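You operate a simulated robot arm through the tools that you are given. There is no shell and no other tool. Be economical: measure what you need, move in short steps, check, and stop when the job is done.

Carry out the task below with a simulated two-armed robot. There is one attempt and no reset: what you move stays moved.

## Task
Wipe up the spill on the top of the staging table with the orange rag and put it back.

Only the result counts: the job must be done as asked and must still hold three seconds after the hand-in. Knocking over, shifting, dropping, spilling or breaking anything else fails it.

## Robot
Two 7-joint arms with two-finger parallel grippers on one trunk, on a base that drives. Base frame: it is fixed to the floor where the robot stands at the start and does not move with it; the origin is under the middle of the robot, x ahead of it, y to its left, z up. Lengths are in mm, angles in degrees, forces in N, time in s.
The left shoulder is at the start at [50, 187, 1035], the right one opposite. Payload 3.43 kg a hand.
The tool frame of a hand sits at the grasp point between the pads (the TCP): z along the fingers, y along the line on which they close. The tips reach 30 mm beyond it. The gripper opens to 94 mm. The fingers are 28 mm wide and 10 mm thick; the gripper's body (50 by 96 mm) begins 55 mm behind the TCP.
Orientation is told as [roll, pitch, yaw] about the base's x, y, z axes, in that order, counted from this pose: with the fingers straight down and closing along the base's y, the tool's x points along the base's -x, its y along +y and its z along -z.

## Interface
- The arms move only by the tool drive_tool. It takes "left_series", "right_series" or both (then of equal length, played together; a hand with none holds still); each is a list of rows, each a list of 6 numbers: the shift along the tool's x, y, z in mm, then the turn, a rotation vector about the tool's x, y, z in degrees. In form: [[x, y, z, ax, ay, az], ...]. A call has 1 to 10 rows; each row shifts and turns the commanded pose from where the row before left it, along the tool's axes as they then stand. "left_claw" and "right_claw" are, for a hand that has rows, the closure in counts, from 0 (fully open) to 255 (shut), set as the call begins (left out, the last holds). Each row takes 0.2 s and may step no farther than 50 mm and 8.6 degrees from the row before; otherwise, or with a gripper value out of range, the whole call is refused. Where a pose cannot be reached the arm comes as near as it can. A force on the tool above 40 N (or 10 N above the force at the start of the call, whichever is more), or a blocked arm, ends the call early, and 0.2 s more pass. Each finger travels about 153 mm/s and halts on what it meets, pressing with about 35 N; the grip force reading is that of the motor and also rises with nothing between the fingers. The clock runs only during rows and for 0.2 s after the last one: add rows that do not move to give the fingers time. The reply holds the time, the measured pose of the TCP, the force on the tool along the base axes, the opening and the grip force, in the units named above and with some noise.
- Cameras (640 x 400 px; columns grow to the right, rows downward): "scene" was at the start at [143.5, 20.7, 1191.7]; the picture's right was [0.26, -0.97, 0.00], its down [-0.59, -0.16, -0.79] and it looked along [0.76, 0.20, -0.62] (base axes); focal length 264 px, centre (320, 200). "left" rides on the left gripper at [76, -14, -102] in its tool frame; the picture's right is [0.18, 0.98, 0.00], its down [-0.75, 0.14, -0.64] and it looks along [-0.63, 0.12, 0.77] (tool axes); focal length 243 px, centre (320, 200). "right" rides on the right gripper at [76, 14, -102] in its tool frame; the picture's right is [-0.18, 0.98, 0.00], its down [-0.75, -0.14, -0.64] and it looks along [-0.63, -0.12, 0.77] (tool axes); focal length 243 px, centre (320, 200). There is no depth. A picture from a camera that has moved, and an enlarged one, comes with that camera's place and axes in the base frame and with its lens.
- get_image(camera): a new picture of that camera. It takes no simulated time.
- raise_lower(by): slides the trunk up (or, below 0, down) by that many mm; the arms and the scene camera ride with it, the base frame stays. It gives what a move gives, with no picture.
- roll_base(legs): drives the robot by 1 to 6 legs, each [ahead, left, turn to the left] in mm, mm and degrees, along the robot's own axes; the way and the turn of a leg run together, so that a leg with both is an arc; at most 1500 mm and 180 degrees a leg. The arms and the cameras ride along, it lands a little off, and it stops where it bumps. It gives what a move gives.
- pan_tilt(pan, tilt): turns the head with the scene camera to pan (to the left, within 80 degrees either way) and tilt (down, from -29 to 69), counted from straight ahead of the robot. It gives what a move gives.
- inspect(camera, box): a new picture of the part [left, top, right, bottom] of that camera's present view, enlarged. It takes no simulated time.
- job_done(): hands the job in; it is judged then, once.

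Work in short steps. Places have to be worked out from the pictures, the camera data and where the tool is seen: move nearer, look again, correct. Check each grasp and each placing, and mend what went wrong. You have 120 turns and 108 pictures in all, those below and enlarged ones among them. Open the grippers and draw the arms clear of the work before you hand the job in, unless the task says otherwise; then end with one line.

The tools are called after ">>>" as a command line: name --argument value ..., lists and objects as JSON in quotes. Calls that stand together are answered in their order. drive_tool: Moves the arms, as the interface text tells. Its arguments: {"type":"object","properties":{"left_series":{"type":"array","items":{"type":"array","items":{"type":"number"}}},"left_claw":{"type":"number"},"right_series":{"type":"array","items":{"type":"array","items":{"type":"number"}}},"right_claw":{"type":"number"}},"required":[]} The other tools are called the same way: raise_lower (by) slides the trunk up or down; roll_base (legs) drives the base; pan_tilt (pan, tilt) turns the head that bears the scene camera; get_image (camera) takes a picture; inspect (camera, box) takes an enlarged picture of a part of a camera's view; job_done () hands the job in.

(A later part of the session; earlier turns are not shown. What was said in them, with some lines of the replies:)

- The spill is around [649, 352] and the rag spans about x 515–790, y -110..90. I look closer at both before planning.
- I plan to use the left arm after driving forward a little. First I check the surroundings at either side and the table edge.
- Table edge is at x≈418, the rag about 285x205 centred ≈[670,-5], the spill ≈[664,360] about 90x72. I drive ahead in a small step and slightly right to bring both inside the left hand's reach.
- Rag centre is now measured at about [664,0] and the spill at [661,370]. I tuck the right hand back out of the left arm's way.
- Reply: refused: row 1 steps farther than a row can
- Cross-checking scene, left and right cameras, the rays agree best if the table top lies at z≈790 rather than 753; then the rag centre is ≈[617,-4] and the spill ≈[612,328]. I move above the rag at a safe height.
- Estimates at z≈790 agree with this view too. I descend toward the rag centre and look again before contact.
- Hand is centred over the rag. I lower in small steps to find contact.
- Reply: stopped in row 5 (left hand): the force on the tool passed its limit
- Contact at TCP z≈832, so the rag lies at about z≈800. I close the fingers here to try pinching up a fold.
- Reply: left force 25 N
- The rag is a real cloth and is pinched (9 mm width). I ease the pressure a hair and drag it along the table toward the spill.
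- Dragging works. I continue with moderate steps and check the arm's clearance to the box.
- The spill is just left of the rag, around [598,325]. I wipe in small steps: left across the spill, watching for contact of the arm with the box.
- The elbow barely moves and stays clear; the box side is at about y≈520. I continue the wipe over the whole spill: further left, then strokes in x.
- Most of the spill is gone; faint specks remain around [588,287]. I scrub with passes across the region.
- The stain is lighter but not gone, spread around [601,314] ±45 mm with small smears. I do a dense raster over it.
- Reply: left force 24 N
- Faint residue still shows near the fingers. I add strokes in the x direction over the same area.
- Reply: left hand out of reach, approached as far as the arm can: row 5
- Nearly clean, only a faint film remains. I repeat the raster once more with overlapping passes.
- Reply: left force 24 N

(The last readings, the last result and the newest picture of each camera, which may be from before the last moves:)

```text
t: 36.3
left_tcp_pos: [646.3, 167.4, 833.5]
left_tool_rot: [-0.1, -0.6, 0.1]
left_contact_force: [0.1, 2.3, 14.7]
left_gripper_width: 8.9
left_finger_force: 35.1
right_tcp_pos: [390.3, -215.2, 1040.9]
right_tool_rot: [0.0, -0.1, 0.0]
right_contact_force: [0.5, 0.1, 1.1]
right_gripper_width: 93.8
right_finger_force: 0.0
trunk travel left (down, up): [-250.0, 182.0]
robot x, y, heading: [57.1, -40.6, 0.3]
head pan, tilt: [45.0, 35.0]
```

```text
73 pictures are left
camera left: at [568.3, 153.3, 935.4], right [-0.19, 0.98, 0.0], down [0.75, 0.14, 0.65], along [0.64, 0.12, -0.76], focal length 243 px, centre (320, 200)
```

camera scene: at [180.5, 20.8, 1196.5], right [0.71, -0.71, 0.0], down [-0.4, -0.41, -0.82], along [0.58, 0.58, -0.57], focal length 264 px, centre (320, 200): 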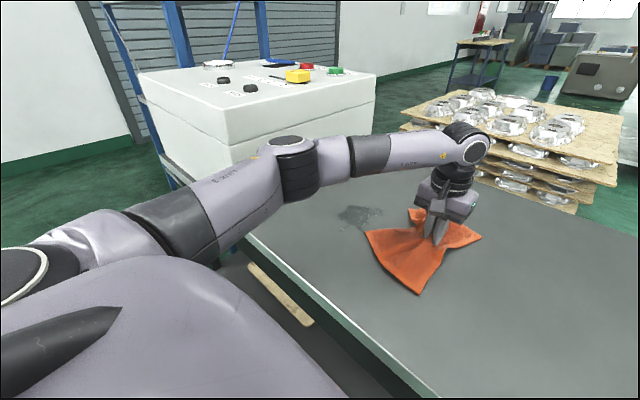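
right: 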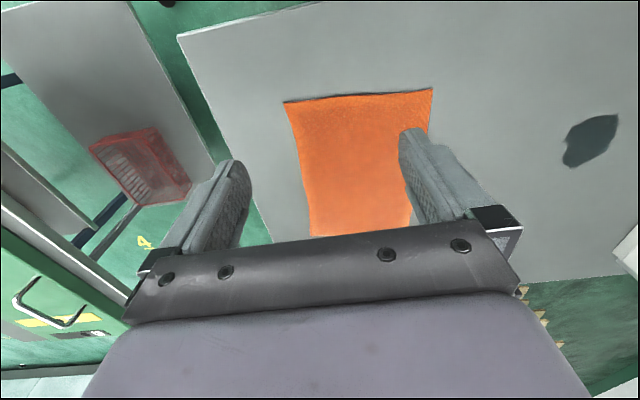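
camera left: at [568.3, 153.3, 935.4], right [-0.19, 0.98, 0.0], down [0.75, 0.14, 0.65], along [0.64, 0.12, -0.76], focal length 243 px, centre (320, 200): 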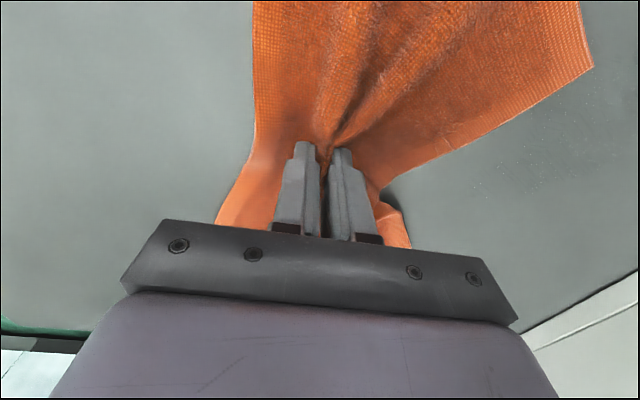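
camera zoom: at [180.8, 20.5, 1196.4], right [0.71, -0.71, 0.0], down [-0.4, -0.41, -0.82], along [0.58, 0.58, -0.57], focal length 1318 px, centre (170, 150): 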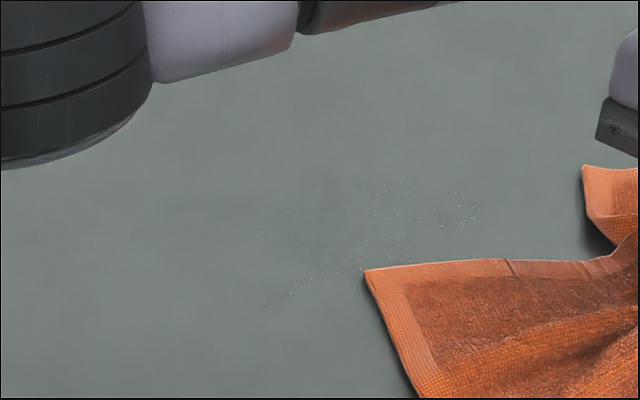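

Nearly invisible; a few specks remain. One last raster, reaching the smear spots at [650,283] and [535,306] too.

>>> drive_tool --left_series '[[0, 45, 0, 0, 0, 0], [0, 45, 0, 0, 0, 0], [0, 45, 0, 0, 0, 0], [0, 45, 0, 0, 0, 0], [20, 10, 0, 0, 0, 0], [0, -45, 0, 0, 0, 0], [0, -48, 0, 0, 0, 0], [18, 0, 0, 0, 0, 0], [0, 45, 0, 0, 0, 0], [0, 48, 0, 0, 0, 0]]'

>>> drive_tool --left_series '[[18, 0, 0, 0, 0, 0], [0, -45, 0, 0, 0, 0], [0, -48, 0, 0, 0, 0], [18, 0, 0, 0, 0, 0], [0, 45, 0, 0, 0, 0], [0, 48, 0, 0, 0, 0], [18, 0, 0, 0, 0, 0], [0, -45, 0, 0, 0, 0], [0, -48, 0, 0, 0, 0], [10, 30, 0, 0, 0, 0]]'

>>> drive_tool --left_series '[[10, 0, 0, 0, 0, 0], [0, 30, 0, 0, 0, 0], [-40, 5, 0, 0, 0, 0], [-40, 0, 0, 0, 0, 0], [-20, -20, 0, 0, 0, 0], [40, -5, 0, 0, 0, 0], [40, 0, 0, 0, 0, 0], [0, -20, 0, 0, 0, 0], [-45, 0, 0, 0, 0, 0], [-40, 0, 0, 0, 0, 0]]'

>>> drive_tool --left_series '[[0, -40, 0, 0, 0, 0], [0, -40, 0, 0, 0, 0], [0, -40, 0, 0, 0, 0], [0, -40, 0, 0, 0, 0]]'

>>> inspect --camera "scene" --box '[290, 170, 410, 250]'

>>> get_image --camera "left"

```text
t: 38.5
left_tcp_pos: [606.8, 359.1, 833.4]
left_tool_rot: [-0.2, -0.7, 0.0]
left_contact_force: [-1.5, -5.7, 18.6]
left_gripper_width: 9.1
left_finger_force: 35.2
right_tcp_pos: [389.0, -217.4, 1040.5]
right_tool_rot: [0.1, -0.1, -0.1]
right_contact_force: [0.5, -0.1, 0.2]
right_gripper_width: 93.9
right_finger_force: 0.1
trunk travel left (down, up): [-250.0, 182.0]
robot x, y, heading: [60.7, -38.6, -0.3]
head pan, tilt: [45.0, 35.0]
```

```text
t: 40.7
left_tcp_pos: [542.5, 293.5, 832.7]
left_tool_rot: [-0.1, -0.6, -0.1]
left_contact_force: [1.1, -6.2, 18.6]
left_gripper_width: 9.0
left_finger_force: 34.9
right_tcp_pos: [389.9, -217.0, 1040.4]
right_tool_rot: [0.1, -0.2, -0.1]
right_contact_force: [-0.4, 0.5, 0.3]
right_gripper_width: 94.2
right_finger_force: 0.0
trunk travel left (down, up): [-250.0, 182.0]
robot x, y, heading: [59.7, -37.7, 0.2]
head pan, tilt: [45.0, 35.0]
```

```text
t: 42.9
left_tcp_pos: [636.4, 286.8, 832.3]
left_tool_rot: [-0.2, -0.5, 0.0]
left_contact_force: [-3.9, -1.4, 12.6]
left_gripper_width: 9.0
left_finger_force: 35.7
right_tcp_pos: [390.6, -217.9, 1040.0]
right_tool_rot: [0.1, -0.2, -0.1]
right_contact_force: [0.0, 0.6, -0.2]
right_gripper_width: 94.2
right_finger_force: 0.0
trunk travel left (down, up): [-250.0, 182.0]
robot x, y, heading: [60.0, -39.2, -0.3]
head pan, tilt: [45.0, 35.0]
```

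```text
t: 43.9
left_tcp_pos: [637.3, 125.0, 832.7]
left_tool_rot: [-0.1, -0.6, 0.1]
left_contact_force: [0.5, 4.5, 19.6]
left_gripper_width: 9.3
left_finger_force: 35.0
right_tcp_pos: [391.0, -216.0, 1041.6]
right_tool_rot: [0.0, -0.1, 0.0]
right_contact_force: [0.1, 0.4, -0.9]
right_gripper_width: 94.2
right_finger_force: 0.1
trunk travel left (down, up): [-250.0, 182.0]
robot x, y, heading: [57.7, -38.0, -0.0]
head pan, tilt: [45.0, 35.0]
```

```text
5.00 times, centred on (350, 210) of scene
camera zoom: at [180.4, 20.7, 1196.6], right [0.71, -0.71, 0.0], down [-0.4, -0.41, -0.82], along [0.58, 0.58, -0.57], focal length 1318 px, centre (170, 150)
```

zoom: 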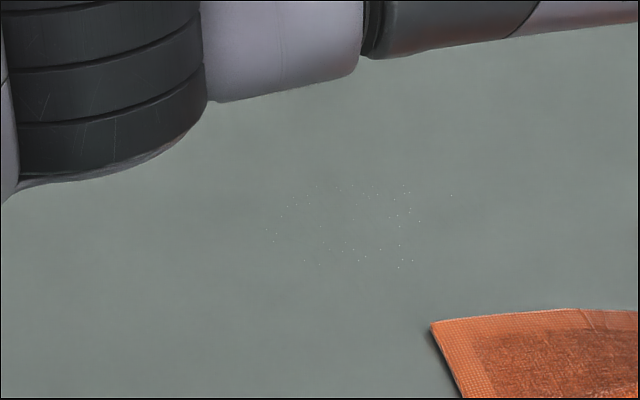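

```text
71 pictures are left
camera left: at [559.8, 111.0, 935.3], right [-0.19, 0.98, 0.0], down [0.75, 0.14, 0.65], along [0.64, 0.12, -0.76], focal length 243 px, centre (320, 200)
```

left: 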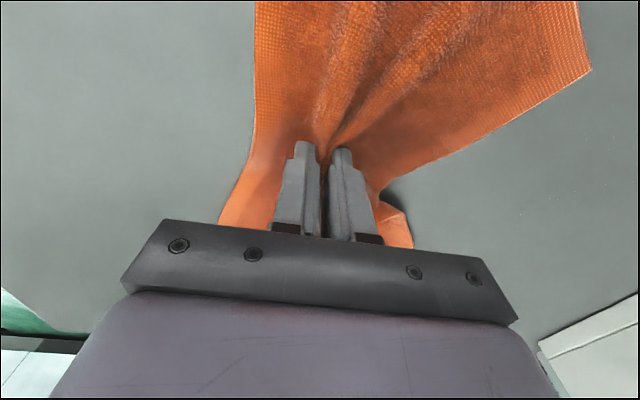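

Only a few glints of droplets remain. One more pass set to be safe.

>>> drive_tool --left_series '[[0, 48, 0, 0, 0, 0], [0, 48, 0, 0, 0, 0], [0, 48, 0, 0, 0, 0], [0, 48, 0, 0, 0, 0], [0, 45, 0, 0, 0, 0], [20, 0, 0, 0, 0, 0], [0, -48, 0, 0, 0, 0], [0, -48, 0, 0, 0, 0], [20, 0, 0, 0, 0, 0], [0, 48, 0, 0, 0, 0]]'

>>> drive_tool --left_series '[[0, 48, 0, 0, 0, 0], [20, 0, 0, 0, 0, 0], [0, -48, 0, 0, 0, 0], [0, -48, 0, 0, 0, 0], [20, 0, 0, 0, 0, 0], [0, 48, 0, 0, 0, 0], [0, 48, 0, 0, 0, 0], [0, -25, 0, 0, 0, 0], [-45, 0, 0, 0, 0, 0], [-40, 0, 0, 0, 0, 0]]'

>>> drive_tool --left_series '[[0, -18, 0, 0, 0, 0], [45, 0, 0, 0, 0, 0], [45, 0, 0, 0, 0, 0], [0, -18, 0, 0, 0, 0], [-45, 0, 0, 0, 0, 0], [-40, 0, 0, 0, 0, 0], [0, -45, 0, 0, 0, 0], [0, -45, 0, 0, 0, 0], [0, -45, 0, 0, 0, 0], [0, -45, 0, 0, 0, 0]]'

>>> inspect --camera "scene" --box '[290, 170, 410, 250]'

>>> get_image --camera "scene"

```text
t: 46.1
left_tcp_pos: [597.8, 315.0, 832.8]
left_tool_rot: [-0.2, -0.6, 0.0]
left_contact_force: [-1.3, -6.1, 18.1]
left_gripper_width: 9.2
left_finger_force: 34.5
right_tcp_pos: [390.5, -216.6, 1040.3]
right_tool_rot: [0.0, -0.1, 0.0]
right_contact_force: [0.3, 0.7, 1.0]
right_gripper_width: 93.7
right_finger_force: 0.0
trunk travel left (down, up): [-250.0, 182.0]
robot x, y, heading: [55.8, -37.9, -0.1]
head pan, tilt: [45.0, 35.0]
```

```text
t: 48.3
left_tcp_pos: [641.8, 337.3, 831.7]
left_tool_rot: [0.0, -0.6, -0.1]
left_contact_force: [-5.8, -1.6, 20.3]
left_gripper_width: 8.9
left_finger_force: 35.6
right_tcp_pos: [390.7, -217.7, 1039.8]
right_tool_rot: [0.1, -0.2, 0.0]
right_contact_force: [0.2, 0.1, 0.3]
right_gripper_width: 94.1
right_finger_force: 0.0
trunk travel left (down, up): [-250.0, 182.0]
robot x, y, heading: [56.7, -37.8, 0.0]
head pan, tilt: [45.0, 35.0]
```

```text
t: 50.5
left_tcp_pos: [636.0, 121.7, 833.8]
left_tool_rot: [0.0, -0.6, 0.1]
left_contact_force: [-0.2, 3.9, 20.3]
left_gripper_width: 8.9
left_finger_force: 34.8
right_tcp_pos: [388.7, -215.9, 1040.1]
right_tool_rot: [0.0, -0.2, 0.0]
right_contact_force: [0.2, 0.6, -0.9]
right_gripper_width: 94.1
right_finger_force: 0.0
trunk travel left (down, up): [-250.0, 182.0]
robot x, y, heading: [61.5, -38.4, 0.1]
head pan, tilt: [45.0, 35.0]
```

```text
5.00 times, centred on (350, 210) of scene
camera zoom: at [180.3, 20.6, 1196.5], right [0.71, -0.71, 0.0], down [-0.4, -0.41, -0.82], along [0.58, 0.58, -0.57], focal length 1318 px, centre (170, 150)
```

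zoom: 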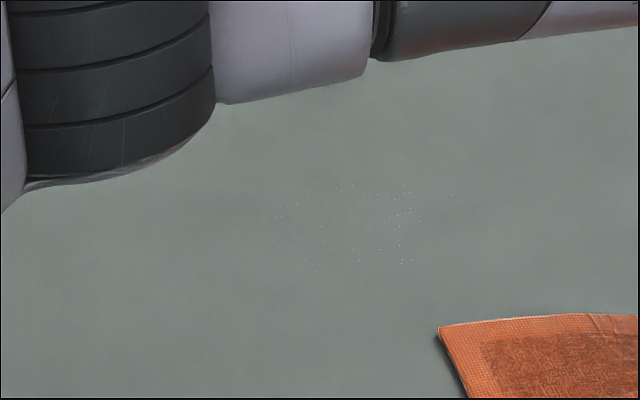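

```text
69 pictures are left
camera scene: at [180.3, 20.6, 1196.5], right [0.71, -0.71, 0.0], down [-0.4, -0.41, -0.82], along [0.58, 0.58, -0.57], focal length 264 px, centre (320, 200)
```

scene: 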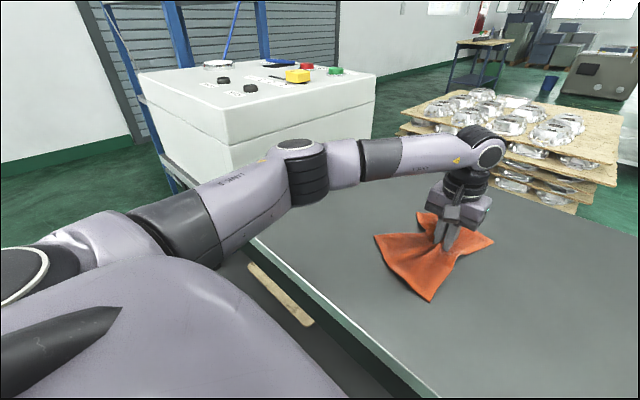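

The stain is gone; the remaining glints no longer change. I drag the rag back to its starting place, hand at [617,-4].

>>> drive_tool --left_series '[[5, -32, 0, 0, 0, 0], [5, -32, 0, 0, 0, 0], [5, -32, 0, 0, 0, 0], [3, -29, 0, 0, 0, 0], [0, 0, 0, 0, 0, 0]]'

>>> pan_tilt --pan 10 --tilt 45

>>> inspect --camera "scene" --box '[260, 60, 460, 260]'

```text
t: 51.7
left_tcp_pos: [620.3, -2.3, 832.8]
left_tool_rot: [-0.1, -0.7, 0.2]
left_contact_force: [-1.8, 5.4, 19.4]
left_gripper_width: 8.7
left_finger_force: 34.7
right_tcp_pos: [390.7, -216.3, 1039.8]
right_tool_rot: [0.0, -0.1, 0.0]
right_contact_force: [0.5, 0.4, 0.7]
right_gripper_width: 94.1
right_finger_force: 0.1
trunk travel left (down, up): [-250.0, 182.0]
robot x, y, heading: [59.4, -39.0, 0.1]
head pan, tilt: [45.0, 35.0]
```

```text
t: 52.7
left_tcp_pos: [620.3, -2.1, 832.8]
left_tool_rot: [-0.2, -0.6, 0.0]
left_contact_force: [-3.4, 2.1, 20.2]
left_gripper_width: 9.1
left_finger_force: 34.6
right_tcp_pos: [391.0, -215.9, 1039.9]
right_tool_rot: [0.0, -0.2, 0.0]
right_contact_force: [0.1, -0.1, 0.4]
right_gripper_width: 93.9
right_finger_force: 0.0
trunk travel left (down, up): [-250.0, 182.0]
robot x, y, heading: [58.8, -41.5, -0.0]
head pan, tilt: [10.0, 45.0]
```

```text
2.00 times, centred on (360, 160) of scene
camera zoom: at [198.1, -27.1, 1181.7], right [0.17, -0.98, 0.0], down [-0.69, -0.12, -0.71], along [0.7, 0.12, -0.71], focal length 527 px, centre (240, 280)
```

zoom: 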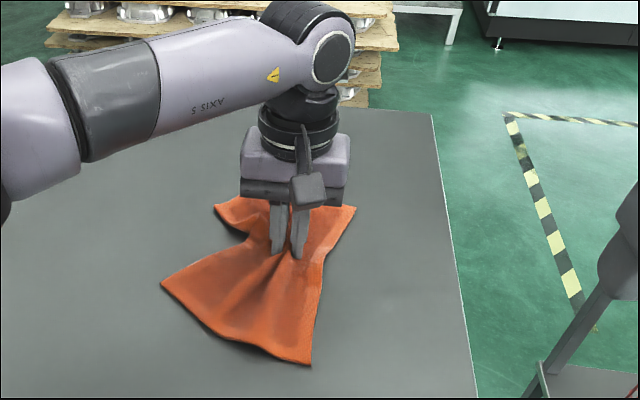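

The rag's ends trail to the left by some 25 mm. I overshoot to the right and come back so the trailing evens out, then open.

>>> drive_tool --left_series '[[0, -25, 0, 0, 0, 0], [0, -25, 0, 0, 0, 0], [0, 25, 0, 0, 0, 0], [0, 25, 0, 0, 0, 0], [0, 0, 0, 0, 0, 0]]'

>>> inspect --camera "scene" --box '[260, 60, 460, 260]'

```text
t: 53.9
left_tcp_pos: [619.9, -1.2, 832.6]
left_tool_rot: [-0.2, -0.5, 0.1]
left_contact_force: [0.8, -5.3, 16.6]
left_gripper_width: 9.1
left_finger_force: 35.3
right_tcp_pos: [390.5, -215.8, 1039.4]
right_tool_rot: [0.0, -0.1, 0.0]
right_contact_force: [0.0, 0.8, 0.0]
right_gripper_width: 94.2
right_finger_force: 0.0
trunk travel left (down, up): [-250.0, 182.0]
robot x, y, heading: [60.1, -40.5, -0.1]
head pan, tilt: [10.0, 45.0]
```

```text
2.00 times, centred on (360, 160) of scene
camera zoom: at [198.6, -27.7, 1181.6], right [0.17, -0.98, 0.0], down [-0.7, -0.12, -0.71], along [0.7, 0.12, -0.71], focal length 527 px, centre (240, 280)
```

zoom: 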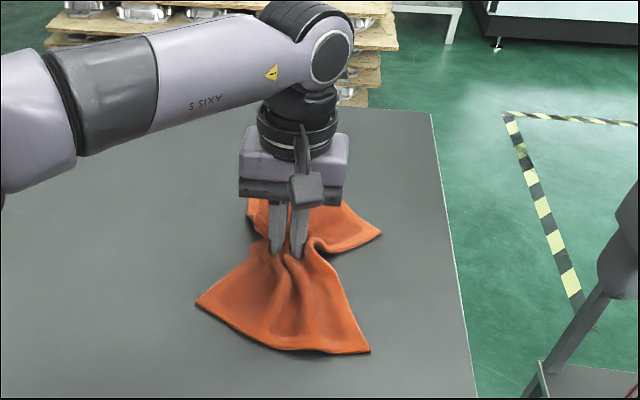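

Now close to the just-pinched shape of the start. I open the fingers while still pressing so they spread the cloth back out.

>>> drive_tool --left_series '[[0, 0, 0, 0, 0, 0], [0, 0, 0, 0, 0, 0], [0, 0, 0, 0, 0, 0], [0, 0, 0, 0, 0, 0]]' --left_claw 0

>>> inspect --camera "scene" --box '[260, 60, 460, 260]'

>>> get_image --camera "left"

```text
t: 54.9
left_tcp_pos: [619.7, -1.3, 833.2]
left_tool_rot: [-0.1, -0.6, 0.2]
left_contact_force: [0.2, 0.8, 16.2]
left_gripper_width: 90.6
left_finger_force: 0.0
right_tcp_pos: [389.7, -215.7, 1040.2]
right_tool_rot: [0.0, 0.0, 0.0]
right_contact_force: [-0.3, 0.4, 0.1]
right_gripper_width: 94.1
right_finger_force: 0.1
trunk travel left (down, up): [-250.0, 182.0]
robot x, y, heading: [59.7, -43.8, 0.2]
head pan, tilt: [10.0, 45.0]
```

```text
2.00 times, centred on (360, 160) of scene
camera zoom: at [198.6, -27.1, 1181.6], right [0.17, -0.98, 0.0], down [-0.7, -0.12, -0.71], along [0.7, 0.12, -0.71], focal length 527 px, centre (240, 280)
```

zoom: 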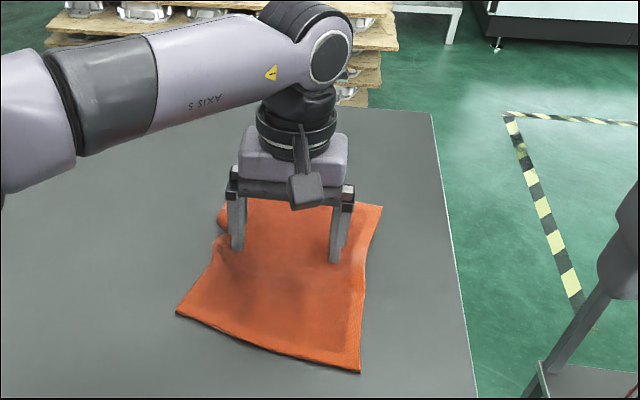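

```text
65 pictures are left
camera left: at [543.0, -15.6, 935.2], right [-0.19, 0.98, 0.0], down [0.75, 0.14, 0.65], along [0.64, 0.12, -0.76], focal length 243 px, centre (320, 200)
```

left: 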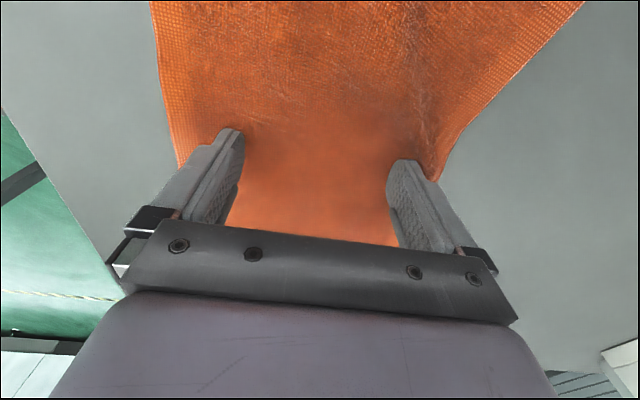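

The cloth spread out very well. I lift and retract the hand, then compare with the reference view.

>>> drive_tool --left_series '[[0, 0, -15, 0, 0, 0], [0, 0, -30, 0, 0, 0], [0, 0, -30, 0, 0, 0], [12, 36, -8, 0, 0, 0], [12, 36, -8, 0, 0, 0], [12, 36, -8, 0, 0, 0], [12, 36, -8, 0, 0, 0], [12, 36, -8, 0, 0, 0], [12, 36, -8, 0, 0, 0], [12, 36, -8, 0, 0, 0]]'

>>> pan_tilt --pan 0 --tilt 66

>>> get_image --camera "scene"

>>> inspect --camera "scene" --box '[220, 0, 380, 140]'

```text
t: 57.1
left_tcp_pos: [535.5, 250.1, 961.5]
left_tool_rot: [0.0, -0.5, 0.1]
left_contact_force: [-0.3, 0.0, -1.4]
left_gripper_width: 93.9
left_finger_force: 0.1
right_tcp_pos: [391.2, -216.6, 1039.1]
right_tool_rot: [0.1, 0.0, 0.1]
right_contact_force: [0.0, 0.1, 0.1]
right_gripper_width: 94.1
right_finger_force: 0.0
trunk travel left (down, up): [-250.0, 182.0]
robot x, y, heading: [58.5, -43.6, 0.3]
head pan, tilt: [10.0, 45.0]
```

```text
t: 57.9
left_tcp_pos: [534.5, 249.8, 962.2]
left_tool_rot: [-0.1, -0.5, 0.0]
left_contact_force: [0.7, 0.0, 1.4]
left_gripper_width: 94.4
left_finger_force: 0.0
right_tcp_pos: [392.0, -216.3, 1039.0]
right_tool_rot: [0.0, 0.0, 0.0]
right_contact_force: [-0.2, 0.2, 0.2]
right_gripper_width: 94.2
right_finger_force: 0.1
trunk travel left (down, up): [-250.0, 182.0]
robot x, y, heading: [59.4, -45.8, -0.1]
head pan, tilt: [0.0, 66.0]
```

```text
64 pictures are left
camera scene: at [179.3, -41.2, 1155.4], right [0.0, -1.0, 0.0], down [-0.91, 0.0, -0.41], along [0.41, 0.0, -0.91], focal length 264 px, centre (320, 200)
```

scene: 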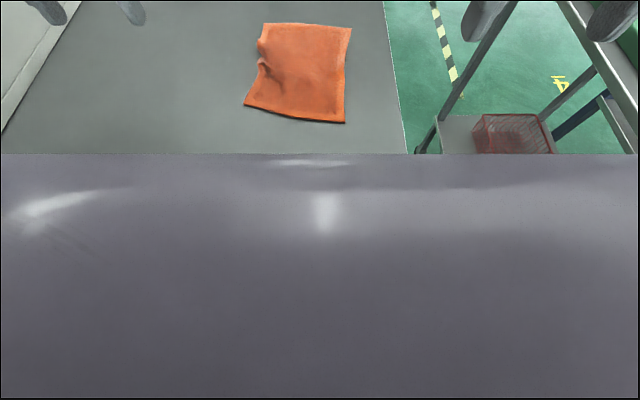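

```text
2.86 times, centred on (300, 70) of scene
camera zoom: at [179.3, -41.2, 1155.4], right [0.0, -1.0, 0.0], down [-0.91, 0.0, -0.41], along [0.41, 0.0, -0.91], focal length 753 px, centre (377, 571)
```

zoom: 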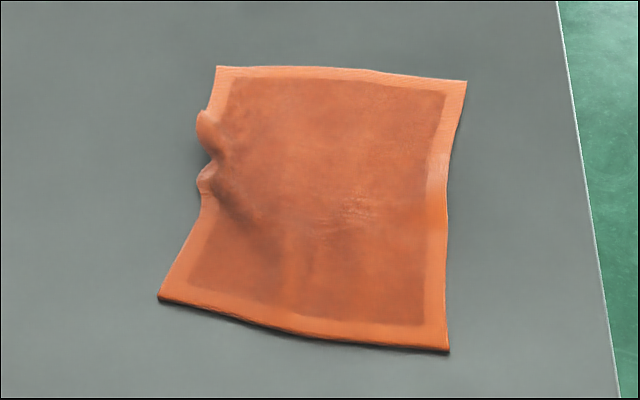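

The rag is back with its corners within a few pixels of the reference view. I check the former spill area once more.

>>> inspect --camera "scene" --box '[60, 20, 220, 130]'

>>> get_image --camera "left"

```text
3.64 times, centred on (140, 75) of scene
camera zoom: at [179.3, -41.2, 1155.4], right [0.0, -1.0, 0.0], down [-0.91, 0.0, -0.41], along [0.41, 0.0, -0.91], focal length 959 px, centre (974, 654)
```

zoom: 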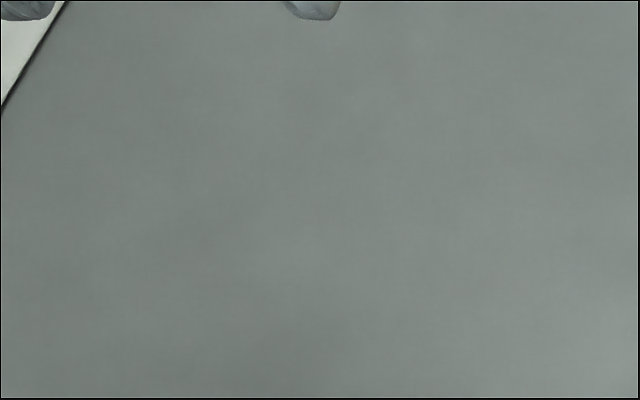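

```text
61 pictures are left
camera left: at [458.2, 235.0, 1063.7], right [-0.19, 0.98, 0.0], down [0.75, 0.14, 0.65], along [0.64, 0.12, -0.76], focal length 243 px, centre (320, 200)
```

left: 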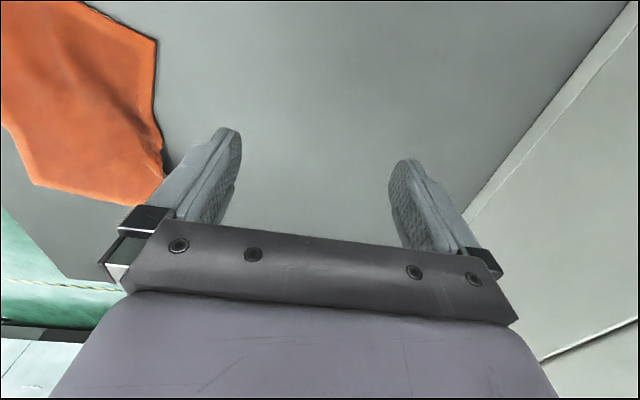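

The table is clean, the rag is back in place, and both grippers are open and clear. I hand in.

>>> job_done

```text
The job is handed in.
```

The spill is wiped off the staging table and the orange rag is back where it started; one near corner sits about 30 mm off and its left edge has a small fold.
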